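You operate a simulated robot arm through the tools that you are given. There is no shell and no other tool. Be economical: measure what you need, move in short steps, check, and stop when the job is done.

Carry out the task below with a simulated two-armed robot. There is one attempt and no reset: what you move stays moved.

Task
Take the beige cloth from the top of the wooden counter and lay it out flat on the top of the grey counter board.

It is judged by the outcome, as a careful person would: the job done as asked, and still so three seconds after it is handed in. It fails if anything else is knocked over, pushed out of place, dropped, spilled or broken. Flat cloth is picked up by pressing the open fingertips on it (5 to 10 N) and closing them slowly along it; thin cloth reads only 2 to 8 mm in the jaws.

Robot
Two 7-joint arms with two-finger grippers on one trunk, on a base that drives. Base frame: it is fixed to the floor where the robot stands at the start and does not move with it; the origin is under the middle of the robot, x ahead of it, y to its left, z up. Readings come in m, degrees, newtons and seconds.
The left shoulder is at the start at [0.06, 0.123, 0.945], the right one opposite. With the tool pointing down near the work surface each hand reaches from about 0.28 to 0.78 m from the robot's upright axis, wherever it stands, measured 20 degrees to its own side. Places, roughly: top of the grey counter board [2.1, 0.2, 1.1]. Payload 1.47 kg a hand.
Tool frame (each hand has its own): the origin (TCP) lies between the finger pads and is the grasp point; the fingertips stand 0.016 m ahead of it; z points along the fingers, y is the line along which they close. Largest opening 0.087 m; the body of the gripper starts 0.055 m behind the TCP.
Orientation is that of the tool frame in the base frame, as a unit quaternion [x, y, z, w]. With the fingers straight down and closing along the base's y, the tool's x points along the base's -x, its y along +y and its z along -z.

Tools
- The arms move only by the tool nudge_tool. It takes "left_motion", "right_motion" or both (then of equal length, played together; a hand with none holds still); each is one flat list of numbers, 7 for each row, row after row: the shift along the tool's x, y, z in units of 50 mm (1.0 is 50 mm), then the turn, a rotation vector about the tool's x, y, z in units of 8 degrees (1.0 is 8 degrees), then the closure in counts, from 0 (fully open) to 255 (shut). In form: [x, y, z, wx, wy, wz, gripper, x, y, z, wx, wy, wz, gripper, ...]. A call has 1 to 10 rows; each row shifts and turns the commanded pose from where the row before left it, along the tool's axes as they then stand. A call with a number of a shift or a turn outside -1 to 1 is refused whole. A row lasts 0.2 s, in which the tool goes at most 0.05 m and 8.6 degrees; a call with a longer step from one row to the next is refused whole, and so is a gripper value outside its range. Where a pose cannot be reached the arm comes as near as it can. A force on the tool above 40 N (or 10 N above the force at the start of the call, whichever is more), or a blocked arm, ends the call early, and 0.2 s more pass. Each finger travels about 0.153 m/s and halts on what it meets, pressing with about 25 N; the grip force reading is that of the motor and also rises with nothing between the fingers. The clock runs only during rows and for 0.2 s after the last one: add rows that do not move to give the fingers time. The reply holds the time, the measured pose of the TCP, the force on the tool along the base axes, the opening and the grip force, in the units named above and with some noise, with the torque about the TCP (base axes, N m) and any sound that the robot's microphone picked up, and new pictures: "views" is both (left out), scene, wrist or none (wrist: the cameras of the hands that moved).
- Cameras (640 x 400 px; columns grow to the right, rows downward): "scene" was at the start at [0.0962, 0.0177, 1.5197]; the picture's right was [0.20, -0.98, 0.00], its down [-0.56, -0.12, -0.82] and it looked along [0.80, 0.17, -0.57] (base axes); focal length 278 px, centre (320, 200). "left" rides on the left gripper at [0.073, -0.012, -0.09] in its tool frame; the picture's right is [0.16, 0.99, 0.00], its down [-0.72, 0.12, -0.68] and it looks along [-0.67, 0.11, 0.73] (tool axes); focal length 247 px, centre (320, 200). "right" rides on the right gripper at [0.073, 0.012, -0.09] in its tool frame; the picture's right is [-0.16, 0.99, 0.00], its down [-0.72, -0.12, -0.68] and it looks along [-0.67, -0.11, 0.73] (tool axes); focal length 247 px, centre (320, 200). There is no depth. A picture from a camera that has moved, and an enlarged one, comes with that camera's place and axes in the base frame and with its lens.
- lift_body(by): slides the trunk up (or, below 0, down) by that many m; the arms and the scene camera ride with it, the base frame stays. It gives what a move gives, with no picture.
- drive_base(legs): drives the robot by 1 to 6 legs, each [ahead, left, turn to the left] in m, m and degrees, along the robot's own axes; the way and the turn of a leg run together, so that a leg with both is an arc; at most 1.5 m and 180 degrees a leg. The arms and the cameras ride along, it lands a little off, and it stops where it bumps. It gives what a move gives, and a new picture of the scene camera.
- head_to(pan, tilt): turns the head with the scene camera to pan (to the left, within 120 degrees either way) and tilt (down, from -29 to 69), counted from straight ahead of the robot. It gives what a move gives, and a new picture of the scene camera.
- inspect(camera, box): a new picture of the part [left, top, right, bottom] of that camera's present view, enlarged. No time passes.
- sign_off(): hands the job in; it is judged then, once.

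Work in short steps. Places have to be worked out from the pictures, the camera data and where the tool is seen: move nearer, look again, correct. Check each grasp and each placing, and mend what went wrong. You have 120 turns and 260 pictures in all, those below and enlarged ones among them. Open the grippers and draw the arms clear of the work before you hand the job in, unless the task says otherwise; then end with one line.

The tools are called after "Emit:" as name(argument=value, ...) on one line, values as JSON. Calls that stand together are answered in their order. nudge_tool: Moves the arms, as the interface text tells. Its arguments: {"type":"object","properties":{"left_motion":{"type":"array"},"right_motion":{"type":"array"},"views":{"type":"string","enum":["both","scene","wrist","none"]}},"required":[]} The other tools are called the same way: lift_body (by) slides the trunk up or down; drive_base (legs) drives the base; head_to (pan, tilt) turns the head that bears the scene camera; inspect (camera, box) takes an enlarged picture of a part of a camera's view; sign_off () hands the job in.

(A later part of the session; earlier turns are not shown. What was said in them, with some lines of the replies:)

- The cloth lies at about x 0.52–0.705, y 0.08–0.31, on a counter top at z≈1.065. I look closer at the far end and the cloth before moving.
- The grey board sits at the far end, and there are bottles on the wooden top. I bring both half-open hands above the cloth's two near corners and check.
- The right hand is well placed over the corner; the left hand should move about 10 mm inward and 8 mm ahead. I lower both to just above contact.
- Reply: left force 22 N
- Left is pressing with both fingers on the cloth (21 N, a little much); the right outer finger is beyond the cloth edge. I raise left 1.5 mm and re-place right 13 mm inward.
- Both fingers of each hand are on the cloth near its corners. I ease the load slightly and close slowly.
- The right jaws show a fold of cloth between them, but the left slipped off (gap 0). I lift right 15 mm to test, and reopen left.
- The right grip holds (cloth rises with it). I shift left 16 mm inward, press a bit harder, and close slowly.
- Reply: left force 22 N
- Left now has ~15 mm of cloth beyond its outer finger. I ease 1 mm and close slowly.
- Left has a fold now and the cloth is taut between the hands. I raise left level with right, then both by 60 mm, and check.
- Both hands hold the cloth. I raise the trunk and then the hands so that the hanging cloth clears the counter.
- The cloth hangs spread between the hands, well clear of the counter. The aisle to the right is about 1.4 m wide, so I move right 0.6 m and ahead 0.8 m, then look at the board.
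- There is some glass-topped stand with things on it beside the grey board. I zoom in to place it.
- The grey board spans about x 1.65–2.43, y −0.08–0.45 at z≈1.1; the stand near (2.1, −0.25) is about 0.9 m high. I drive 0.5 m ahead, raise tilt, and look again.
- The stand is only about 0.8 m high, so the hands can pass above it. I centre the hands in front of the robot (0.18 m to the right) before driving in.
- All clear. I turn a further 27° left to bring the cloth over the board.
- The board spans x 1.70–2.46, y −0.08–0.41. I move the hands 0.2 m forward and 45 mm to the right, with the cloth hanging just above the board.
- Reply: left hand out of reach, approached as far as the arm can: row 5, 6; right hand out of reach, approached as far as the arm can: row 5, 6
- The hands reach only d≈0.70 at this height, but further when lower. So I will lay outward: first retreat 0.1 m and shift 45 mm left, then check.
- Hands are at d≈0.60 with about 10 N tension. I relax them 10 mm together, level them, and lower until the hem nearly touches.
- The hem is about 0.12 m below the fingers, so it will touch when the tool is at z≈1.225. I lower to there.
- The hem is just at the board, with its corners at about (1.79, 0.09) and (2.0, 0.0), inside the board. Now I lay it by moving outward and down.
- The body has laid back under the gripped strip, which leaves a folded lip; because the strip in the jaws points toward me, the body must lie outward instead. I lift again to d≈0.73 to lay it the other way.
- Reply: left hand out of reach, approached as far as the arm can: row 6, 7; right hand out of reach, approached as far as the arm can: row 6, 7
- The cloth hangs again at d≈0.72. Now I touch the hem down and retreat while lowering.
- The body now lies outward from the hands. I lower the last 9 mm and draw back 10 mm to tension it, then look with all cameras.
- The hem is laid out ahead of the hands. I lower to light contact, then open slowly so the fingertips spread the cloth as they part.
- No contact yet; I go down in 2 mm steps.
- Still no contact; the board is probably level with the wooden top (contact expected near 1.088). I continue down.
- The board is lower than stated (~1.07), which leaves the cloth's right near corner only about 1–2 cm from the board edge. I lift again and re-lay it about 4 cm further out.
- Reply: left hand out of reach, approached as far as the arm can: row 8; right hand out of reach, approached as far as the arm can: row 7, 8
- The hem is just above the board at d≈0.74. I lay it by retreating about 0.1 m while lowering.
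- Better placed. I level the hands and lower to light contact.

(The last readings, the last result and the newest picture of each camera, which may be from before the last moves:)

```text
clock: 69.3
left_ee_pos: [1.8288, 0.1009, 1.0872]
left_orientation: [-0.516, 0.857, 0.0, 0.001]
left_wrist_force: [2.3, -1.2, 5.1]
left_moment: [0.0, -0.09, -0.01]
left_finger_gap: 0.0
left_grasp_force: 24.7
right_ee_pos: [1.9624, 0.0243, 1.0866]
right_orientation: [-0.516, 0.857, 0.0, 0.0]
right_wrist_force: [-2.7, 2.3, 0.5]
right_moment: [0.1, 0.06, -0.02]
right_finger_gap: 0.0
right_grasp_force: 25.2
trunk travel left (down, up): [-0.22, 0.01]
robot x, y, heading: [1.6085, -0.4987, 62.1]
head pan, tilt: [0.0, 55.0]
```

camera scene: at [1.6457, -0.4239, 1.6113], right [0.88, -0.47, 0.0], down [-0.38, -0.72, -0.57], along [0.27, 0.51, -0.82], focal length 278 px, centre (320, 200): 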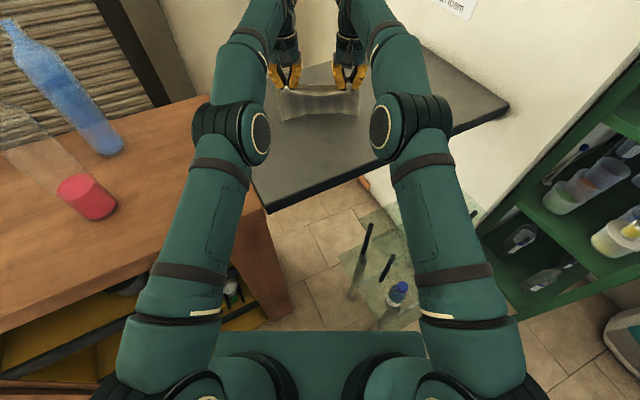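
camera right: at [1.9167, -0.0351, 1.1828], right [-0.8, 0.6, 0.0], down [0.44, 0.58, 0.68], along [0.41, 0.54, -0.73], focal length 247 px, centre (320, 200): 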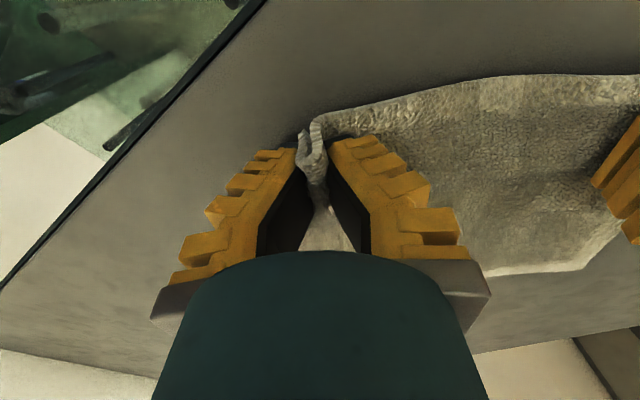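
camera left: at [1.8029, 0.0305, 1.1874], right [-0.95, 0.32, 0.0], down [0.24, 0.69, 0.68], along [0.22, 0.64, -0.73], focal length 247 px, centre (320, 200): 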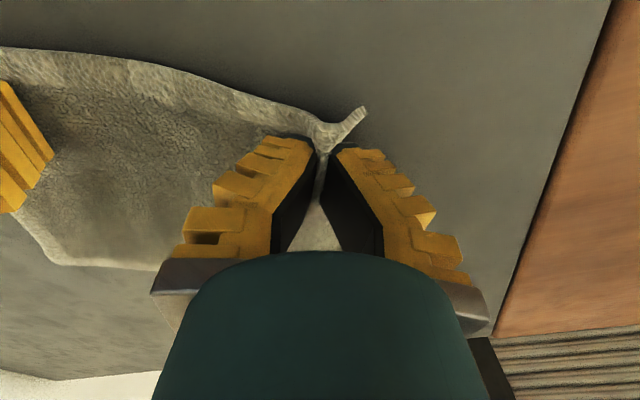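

Left is in contact (5 N). I lower right 1.5 mm and open both slowly to spread the pinched folds.

Emit:
nudge_tool(right_motion=[0, 0, 0.03, 0, 0, 0, 255, 0, 0, 0, 0, 0, 0, 240, 0, 0, 0, 0, 0, 0, 225, 0, 0, 0, 0, 0, 0, 210, 0, 0, 0, 0, 0, 0, 195, 0, 0, 0, 0, 0, 0, 180, 0, 0, 0, 0, 0, 0, 165, 0, 0, 0, 0, 0, 0, 150, 0, 0, 0, 0, 0, 0, 138, 0, 0, 0, 0, 0, 0, 138], left_motion=[0, 0, 0, 0, 0, 0, 255, 0, 0, 0, 0, 0, 0, 240, 0, 0, 0, 0, 0, 0, 225, 0, 0, 0, 0, 0, 0, 210, 0, 0, 0, 0, 0, 0, 195, 0, 0, 0, 0, 0, 0, 180, 0, 0, 0, 0, 0, 0, 165, 0, 0, 0, 0, 0, 0, 150, 0, 0, 0, 0, 0, 0, 138, 0, 0, 0, 0, 0, 0, 138], views="wrist")

```text
clock: 71.5
left_ee_pos: [1.8285, 0.1002, 1.0886]
left_orientation: [-0.516, 0.856, 0.0, 0.001]
left_wrist_force: [0.2, -0.1, 9.3]
left_moment: [-0.02, -0.08, 0.01]
left_finger_gap: 0.041
left_grasp_force: 6.5
right_ee_pos: [1.9631, 0.0248, 1.088]
right_orientation: [-0.516, 0.857, 0.0, 0.001]
right_wrist_force: [0.3, -1.5, 2.7]
right_moment: [0.0, 0.07, -0.02]
right_finger_gap: 0.0461
right_grasp_force: 3.7
trunk travel left (down, up): [-0.22, 0.01]
robot x, y, heading: [1.6098, -0.498, 61.9]
head pan, tilt: [0.0, 55.0]
camera right: at [1.9175, -0.0348, 1.1763], right [-0.8, 0.6, 0.0], down [0.44, 0.58, 0.68], along [0.41, 0.54, -0.73], focal length 247 px, centre (320, 200)
camera left: at [1.8041, 0.0299, 1.1762], right [-0.95, 0.32, 0.0], down [0.24, 0.69, 0.68], along [0.22, 0.64, -0.73], focal length 247 px, centre (320, 200)
```

right: 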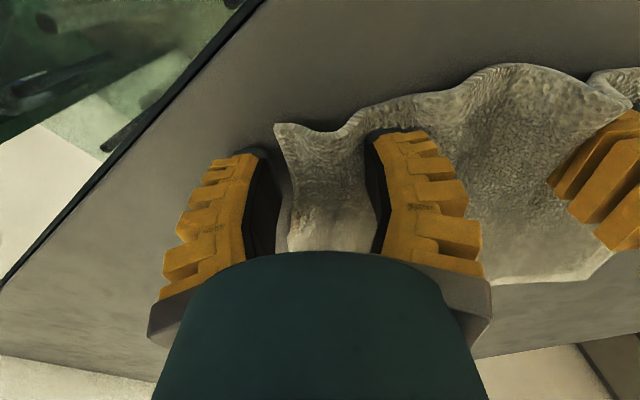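
left: 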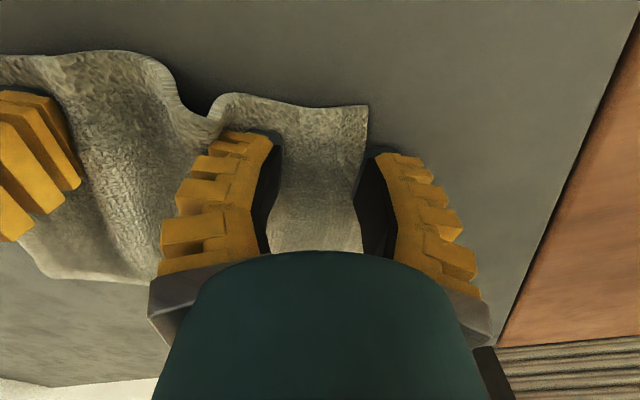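

The folds are released, but the inner fingers bunched the middle a little. Keeping light pressure, I move the hands apart so the inner fingers drag the cloth flat.

Emit:
nudge_tool(right_motion=[0, 0, 0.03, 0, 0, 0, 138, 0, -0.06, 0, 0, 0, 0, 138, 0, -0.06, 0, 0, 0, 0, 138, 0, -0.06, 0, 0, 0, 0, 138, 0, -0.06, 0, 0, 0, 0, 138, 0, -0.06, 0, 0, 0, 0, 138, 0, 0, 0, 0, 0, 0, 138], left_motion=[0, 0, 0, 0, 0, 0, 138, 0, 0.08, 0, 0, 0, 0, 138, 0, 0.08, 0, 0, 0, 0, 138, 0, 0.08, 0, 0, 0, 0, 138, 0, 0.08, 0, 0, 0, 0, 138, 0, 0.08, 0, 0, 0, 0, 138, 0, 0, 0, 0, 0, 0, 138], views="wrist")

```text
clock: 73.1
left_ee_pos: [1.8106, 0.1084, 1.0859]
left_orientation: [-0.516, 0.857, -0.001, 0.001]
left_wrist_force: [-0.2, -1.1, 13.1]
left_moment: [0.0, -0.12, 0.04]
left_finger_gap: 0.0422
left_grasp_force: 8.0
right_ee_pos: [1.9769, 0.0164, 1.0871]
right_orientation: [-0.516, 0.857, 0.001, 0.0]
right_wrist_force: [-2.1, 1.2, 5.4]
right_moment: [0.12, 0.19, -0.02]
right_finger_gap: 0.0477
right_grasp_force: 5.9
trunk travel left (down, up): [-0.22, 0.01]
robot x, y, heading: [1.6062, -0.4959, 62.1]
head pan, tilt: [0.0, 55.0]
camera right: at [1.9316, -0.0415, 1.1759], right [-0.8, 0.6, 0.0], down [0.44, 0.58, 0.68], along [0.41, 0.54, -0.73], focal length 247 px, centre (320, 200)
camera left: at [1.7868, 0.0386, 1.1758], right [-0.95, 0.32, 0.0], down [0.23, 0.69, 0.68], along [0.22, 0.65, -0.73], focal length 247 px, centre (320, 200)
```

right: 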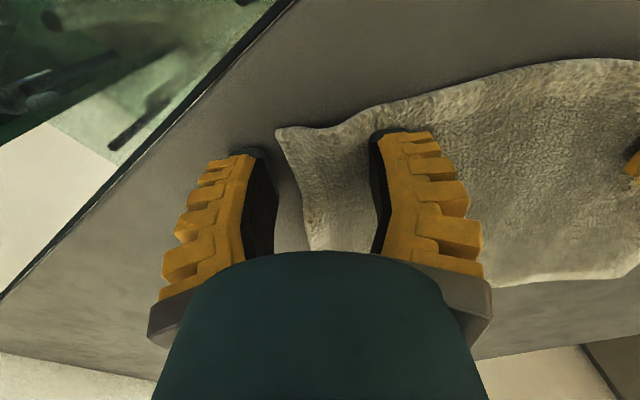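
left: 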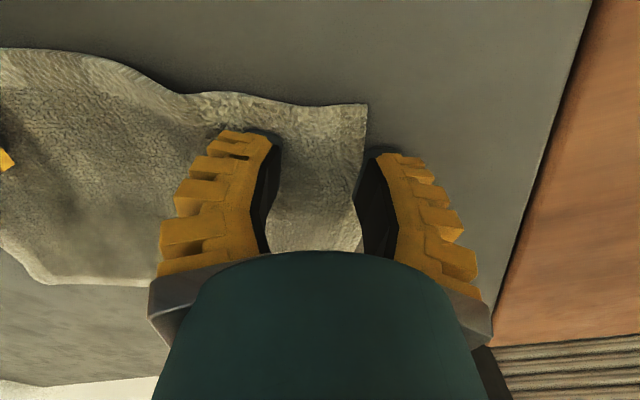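

Much flatter. I spread another 12 mm each, then lift straight up and look at the whole.

Emit:
nudge_tool(right_motion=[0, -0.06, 0, 0, 0, 0, 138, 0, -0.06, 0, 0, 0, 0, 138, 0, -0.06, 0, 0, 0, 0, 138, 0, 0, 0, 0, 0, 0, 138, 0, 0, -0.3, 0, 0, 0, 138, 0, 0, -0.5, 0, 0, 0, 138, 0, 0, -0.6, 0, 0, 0, 138, 0, 0, -0.6, 0, 0, 0, 138, 0, 0, 0, 0, 0, 0, 138], left_motion=[0, 0.08, 0, 0, 0, 0, 138, 0, 0.08, 0, 0, 0, 0, 138, 0, 0.08, 0, 0, 0, 0, 138, 0, 0, 0, 0, 0, 0, 138, 0, 0, -0.3, 0, 0, 0, 138, 0, 0, -0.5, 0, 0, 0, 138, 0, 0, -0.6, 0, 0, 0, 138, 0, 0, -0.6, 0, 0, 0, 138, 0, 0, 0, 0, 0, 0, 138], views="wrist")

Emit:
head_to(pan=0, tilt=42)

Emit:
inspect(camera="scene", box=[220, 100, 420, 225])

```text
clock: 75.1
left_ee_pos: [1.7994, 0.1128, 1.1852]
left_orientation: [-0.516, 0.857, 0.0, 0.0]
left_wrist_force: [0.1, 0.1, -1.0]
left_moment: [-0.02, -0.01, -0.02]
left_finger_gap: 0.0456
left_grasp_force: 4.5
right_ee_pos: [1.9863, 0.0143, 1.1839]
right_orientation: [-0.515, 0.857, 0.0, -0.001]
right_wrist_force: [0.2, 0.0, -0.5]
right_moment: [0.0, 0.01, 0.02]
right_finger_gap: 0.0454
right_grasp_force: 3.9
trunk travel left (down, up): [-0.22, 0.01]
robot x, y, heading: [1.6066, -0.4958, 62.0]
head pan, tilt: [0.0, 55.0]
camera right: at [1.9415, -0.0448, 1.2738], right [-0.8, 0.6, 0.0], down [0.44, 0.59, 0.68], along [0.41, 0.54, -0.73], focal length 247 px, centre (320, 200)
camera left: at [1.7757, 0.0441, 1.2735], right [-0.95, 0.32, 0.0], down [0.24, 0.69, 0.68], along [0.22, 0.64, -0.73], focal length 247 px, centre (320, 200)
```

right: 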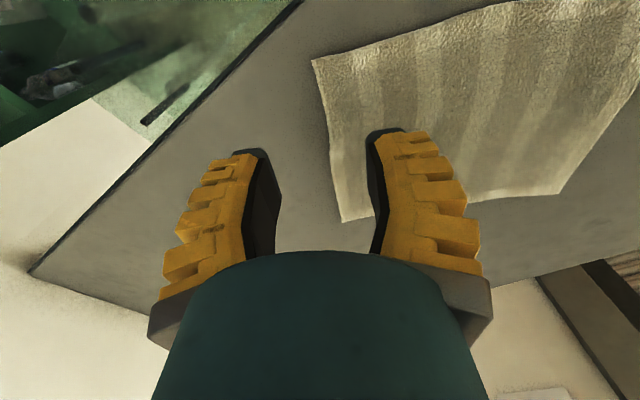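
left: 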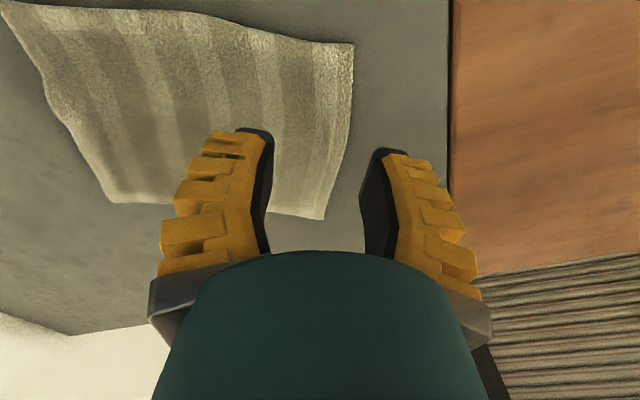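

```text
clock: 75.8
left_ee_pos: [1.798, 0.1119, 1.1836]
left_orientation: [-0.516, 0.857, 0.0, 0.0]
left_wrist_force: [-0.2, 0.6, -0.2]
left_moment: [-0.01, -0.03, -0.01]
left_finger_gap: 0.0457
left_grasp_force: 3.9
right_ee_pos: [1.987, 0.0136, 1.1854]
right_orientation: [-0.516, 0.856, 0.0, 0.0]
right_wrist_force: [-0.1, 0.6, 0.0]
right_moment: [-0.03, 0.02, 0.0]
right_finger_gap: 0.0456
right_grasp_force: 3.8
trunk travel left (down, up): [-0.22, 0.01]
robot x, y, heading: [1.608, -0.4935, 62.0]
head pan, tilt: [0.0, 42.0]
camera scene: at [1.6515, -0.413, 1.6289], right [0.88, -0.47, 0.0], down [-0.31, -0.59, -0.74], along [0.35, 0.66, -0.67], focal length 278 px, centre (320, 200)
```

scene: 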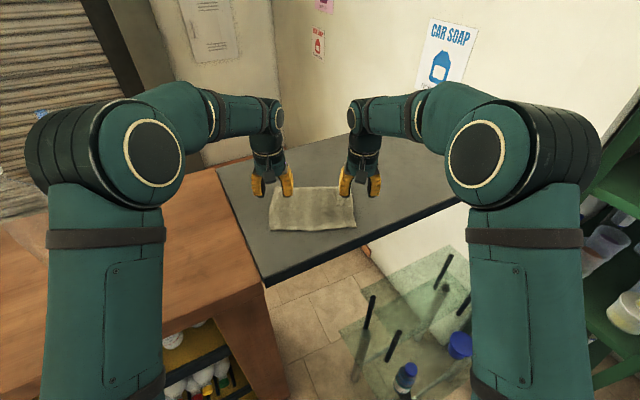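

```text
3.20 times, centred on (320, 162) of scene
camera zoom: at [1.6515, -0.413, 1.6289], right [0.88, -0.47, 0.0], down [-0.31, -0.59, -0.74], along [0.35, 0.66, -0.67], focal length 890 px, centre (320, 320)
```

zoom: 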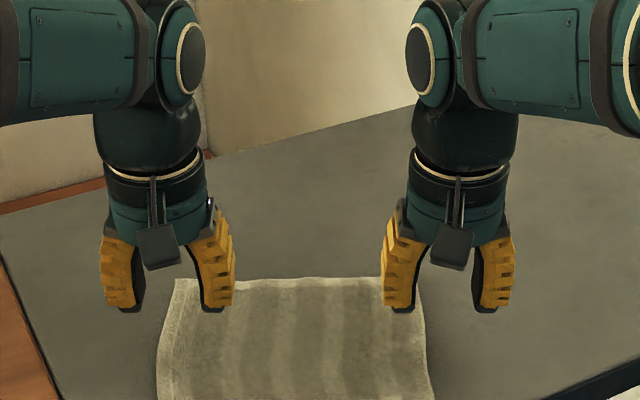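

The cloth now looks flat and wholly on the board. I raise the hands clear and inspect it closely.

Emit:
nudge_tool(right_motion=[0, 0, -0.8, 0, 0, 0, 100, 0, 0, -0.8, 0, 0, 0, 60, 0, 0, -0.8, 0, 0, 0, 0, 0, -0.4, 0, 0, 0, 0, 0, 0, -0.4, 0, 0, 0, 0, 0, 0, 0, 0, 0, 0, 0, 0], left_motion=[0, 0, -0.8, 0, 0, 0, 100, 0, 0, -0.8, 0, 0, 0, 60, 0, 0, -0.8, 0, 0, 0, 0, 0, 0, 0, 0, 0, 0, 0, 0, 0, 0, 0, 0, 0, 0, 0, 0, 0, 0, 0, 0, 0], views="wrist")

Emit:
inspect(camera="scene", box=[210, 140, 450, 290])

```text
clock: 77.2
left_ee_pos: [1.7982, 0.1138, 1.3072]
left_orientation: [-0.516, 0.857, 0.0, 0.0]
left_wrist_force: [-0.4, -0.2, 0.4]
left_moment: [0.01, 0.03, 0.02]
left_finger_gap: 0.0871
left_grasp_force: 0.1
right_ee_pos: [2.0185, -0.0048, 1.3049]
right_orientation: [-0.516, 0.857, 0.0, 0.001]
right_wrist_force: [-0.2, -0.6, 0.7]
right_moment: [-0.03, -0.03, -0.02]
right_finger_gap: 0.087
right_grasp_force: 0.1
trunk travel left (down, up): [-0.22, 0.01]
robot x, y, heading: [1.6112, -0.4974, 62.2]
head pan, tilt: [0.0, 42.0]
camera right: at [1.9741, -0.0645, 1.3939], right [-0.8, 0.6, 0.0], down [0.44, 0.59, 0.68], along [0.41, 0.54, -0.73], focal length 247 px, centre (320, 200)
camera left: at [1.7742, 0.0442, 1.3972], right [-0.95, 0.32, 0.0], down [0.24, 0.69, 0.68], along [0.22, 0.64, -0.73], focal length 247 px, centre (320, 200)
```

right: 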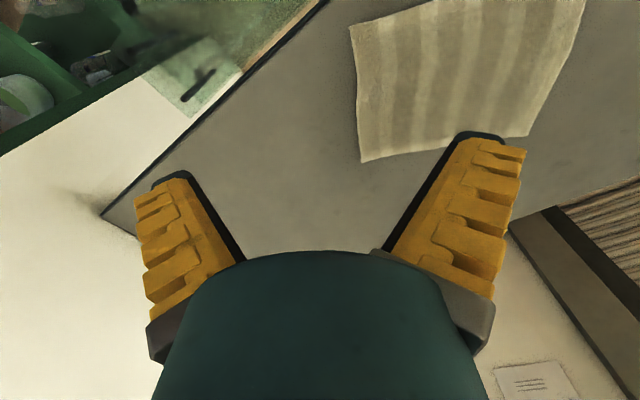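
left: 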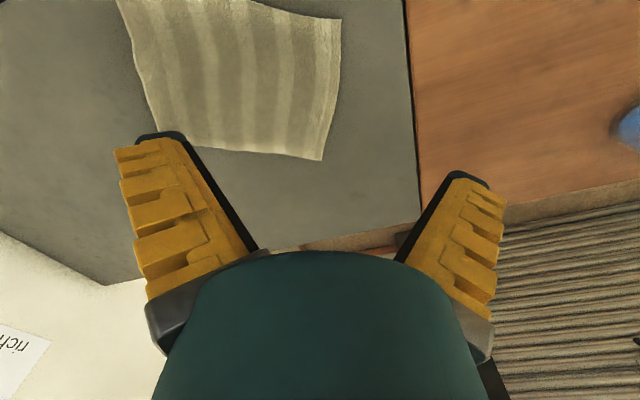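

```text
2.67 times, centred on (330, 215) of scene
camera zoom: at [1.6512, -0.4127, 1.629], right [0.88, -0.47, 0.0], down [-0.31, -0.59, -0.74], along [0.35, 0.66, -0.67], focal length 741 px, centre (293, 160)
```

zoom: 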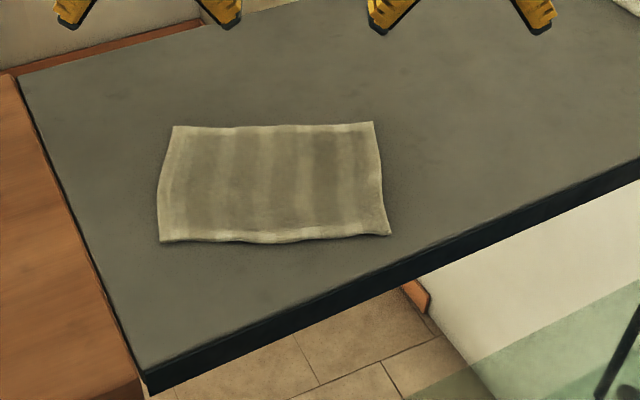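

The cloth is flat, unfolded and fully on the board, with nothing else disturbed. I back the robot off 0.2 m so the arms are clear.

Emit:
drive_base(legs=[[-0.2, 0, 0]])

```text
clock: 78.8
left_ee_pos: [1.7016, -0.0635, 1.3081]
left_orientation: [-0.518, 0.855, 0.0, 0.0]
left_wrist_force: [-0.6, 0.4, 1.3]
left_moment: [0.0, 0.0, 0.03]
left_finger_gap: 0.0869
left_grasp_force: 0.1
right_ee_pos: [1.9239, -0.1814, 1.3047]
right_orientation: [-0.518, 0.855, 0.0, 0.0]
right_wrist_force: [0.1, -0.3, -0.4]
right_moment: [0.02, 0.02, -0.04]
right_finger_gap: 0.0867
right_grasp_force: 0.1
trunk travel left (down, up): [-0.22, 0.01]
robot x, y, heading: [1.5169, -0.672, 62.4]
head pan, tilt: [0.0, 42.0]
camera scene: at [1.5574, -0.5912, 1.629], right [0.89, -0.46, 0.0], down [-0.31, -0.59, -0.74], along [0.34, 0.66, -0.67], focal length 278 px, centre (320, 200)
```

scene: 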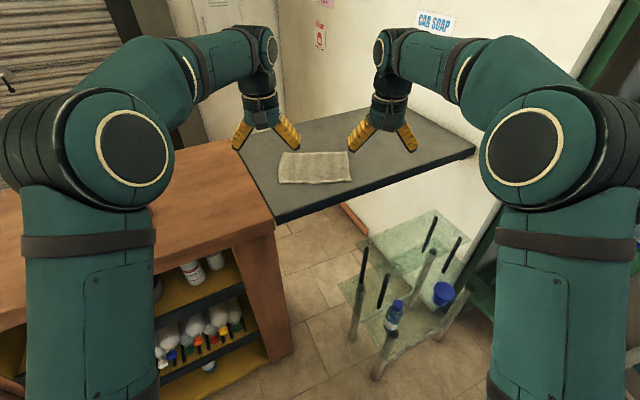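

The cloth lies flat on the grey board, and the hands are open and clear. I hand the job in.

Emit:
sign_off()

```text
The job is handed in.
```

The beige cloth is laid out flat on top of the grey counter board; both grippers are open and clear of it, and I saw nothing else knocked over or moved.
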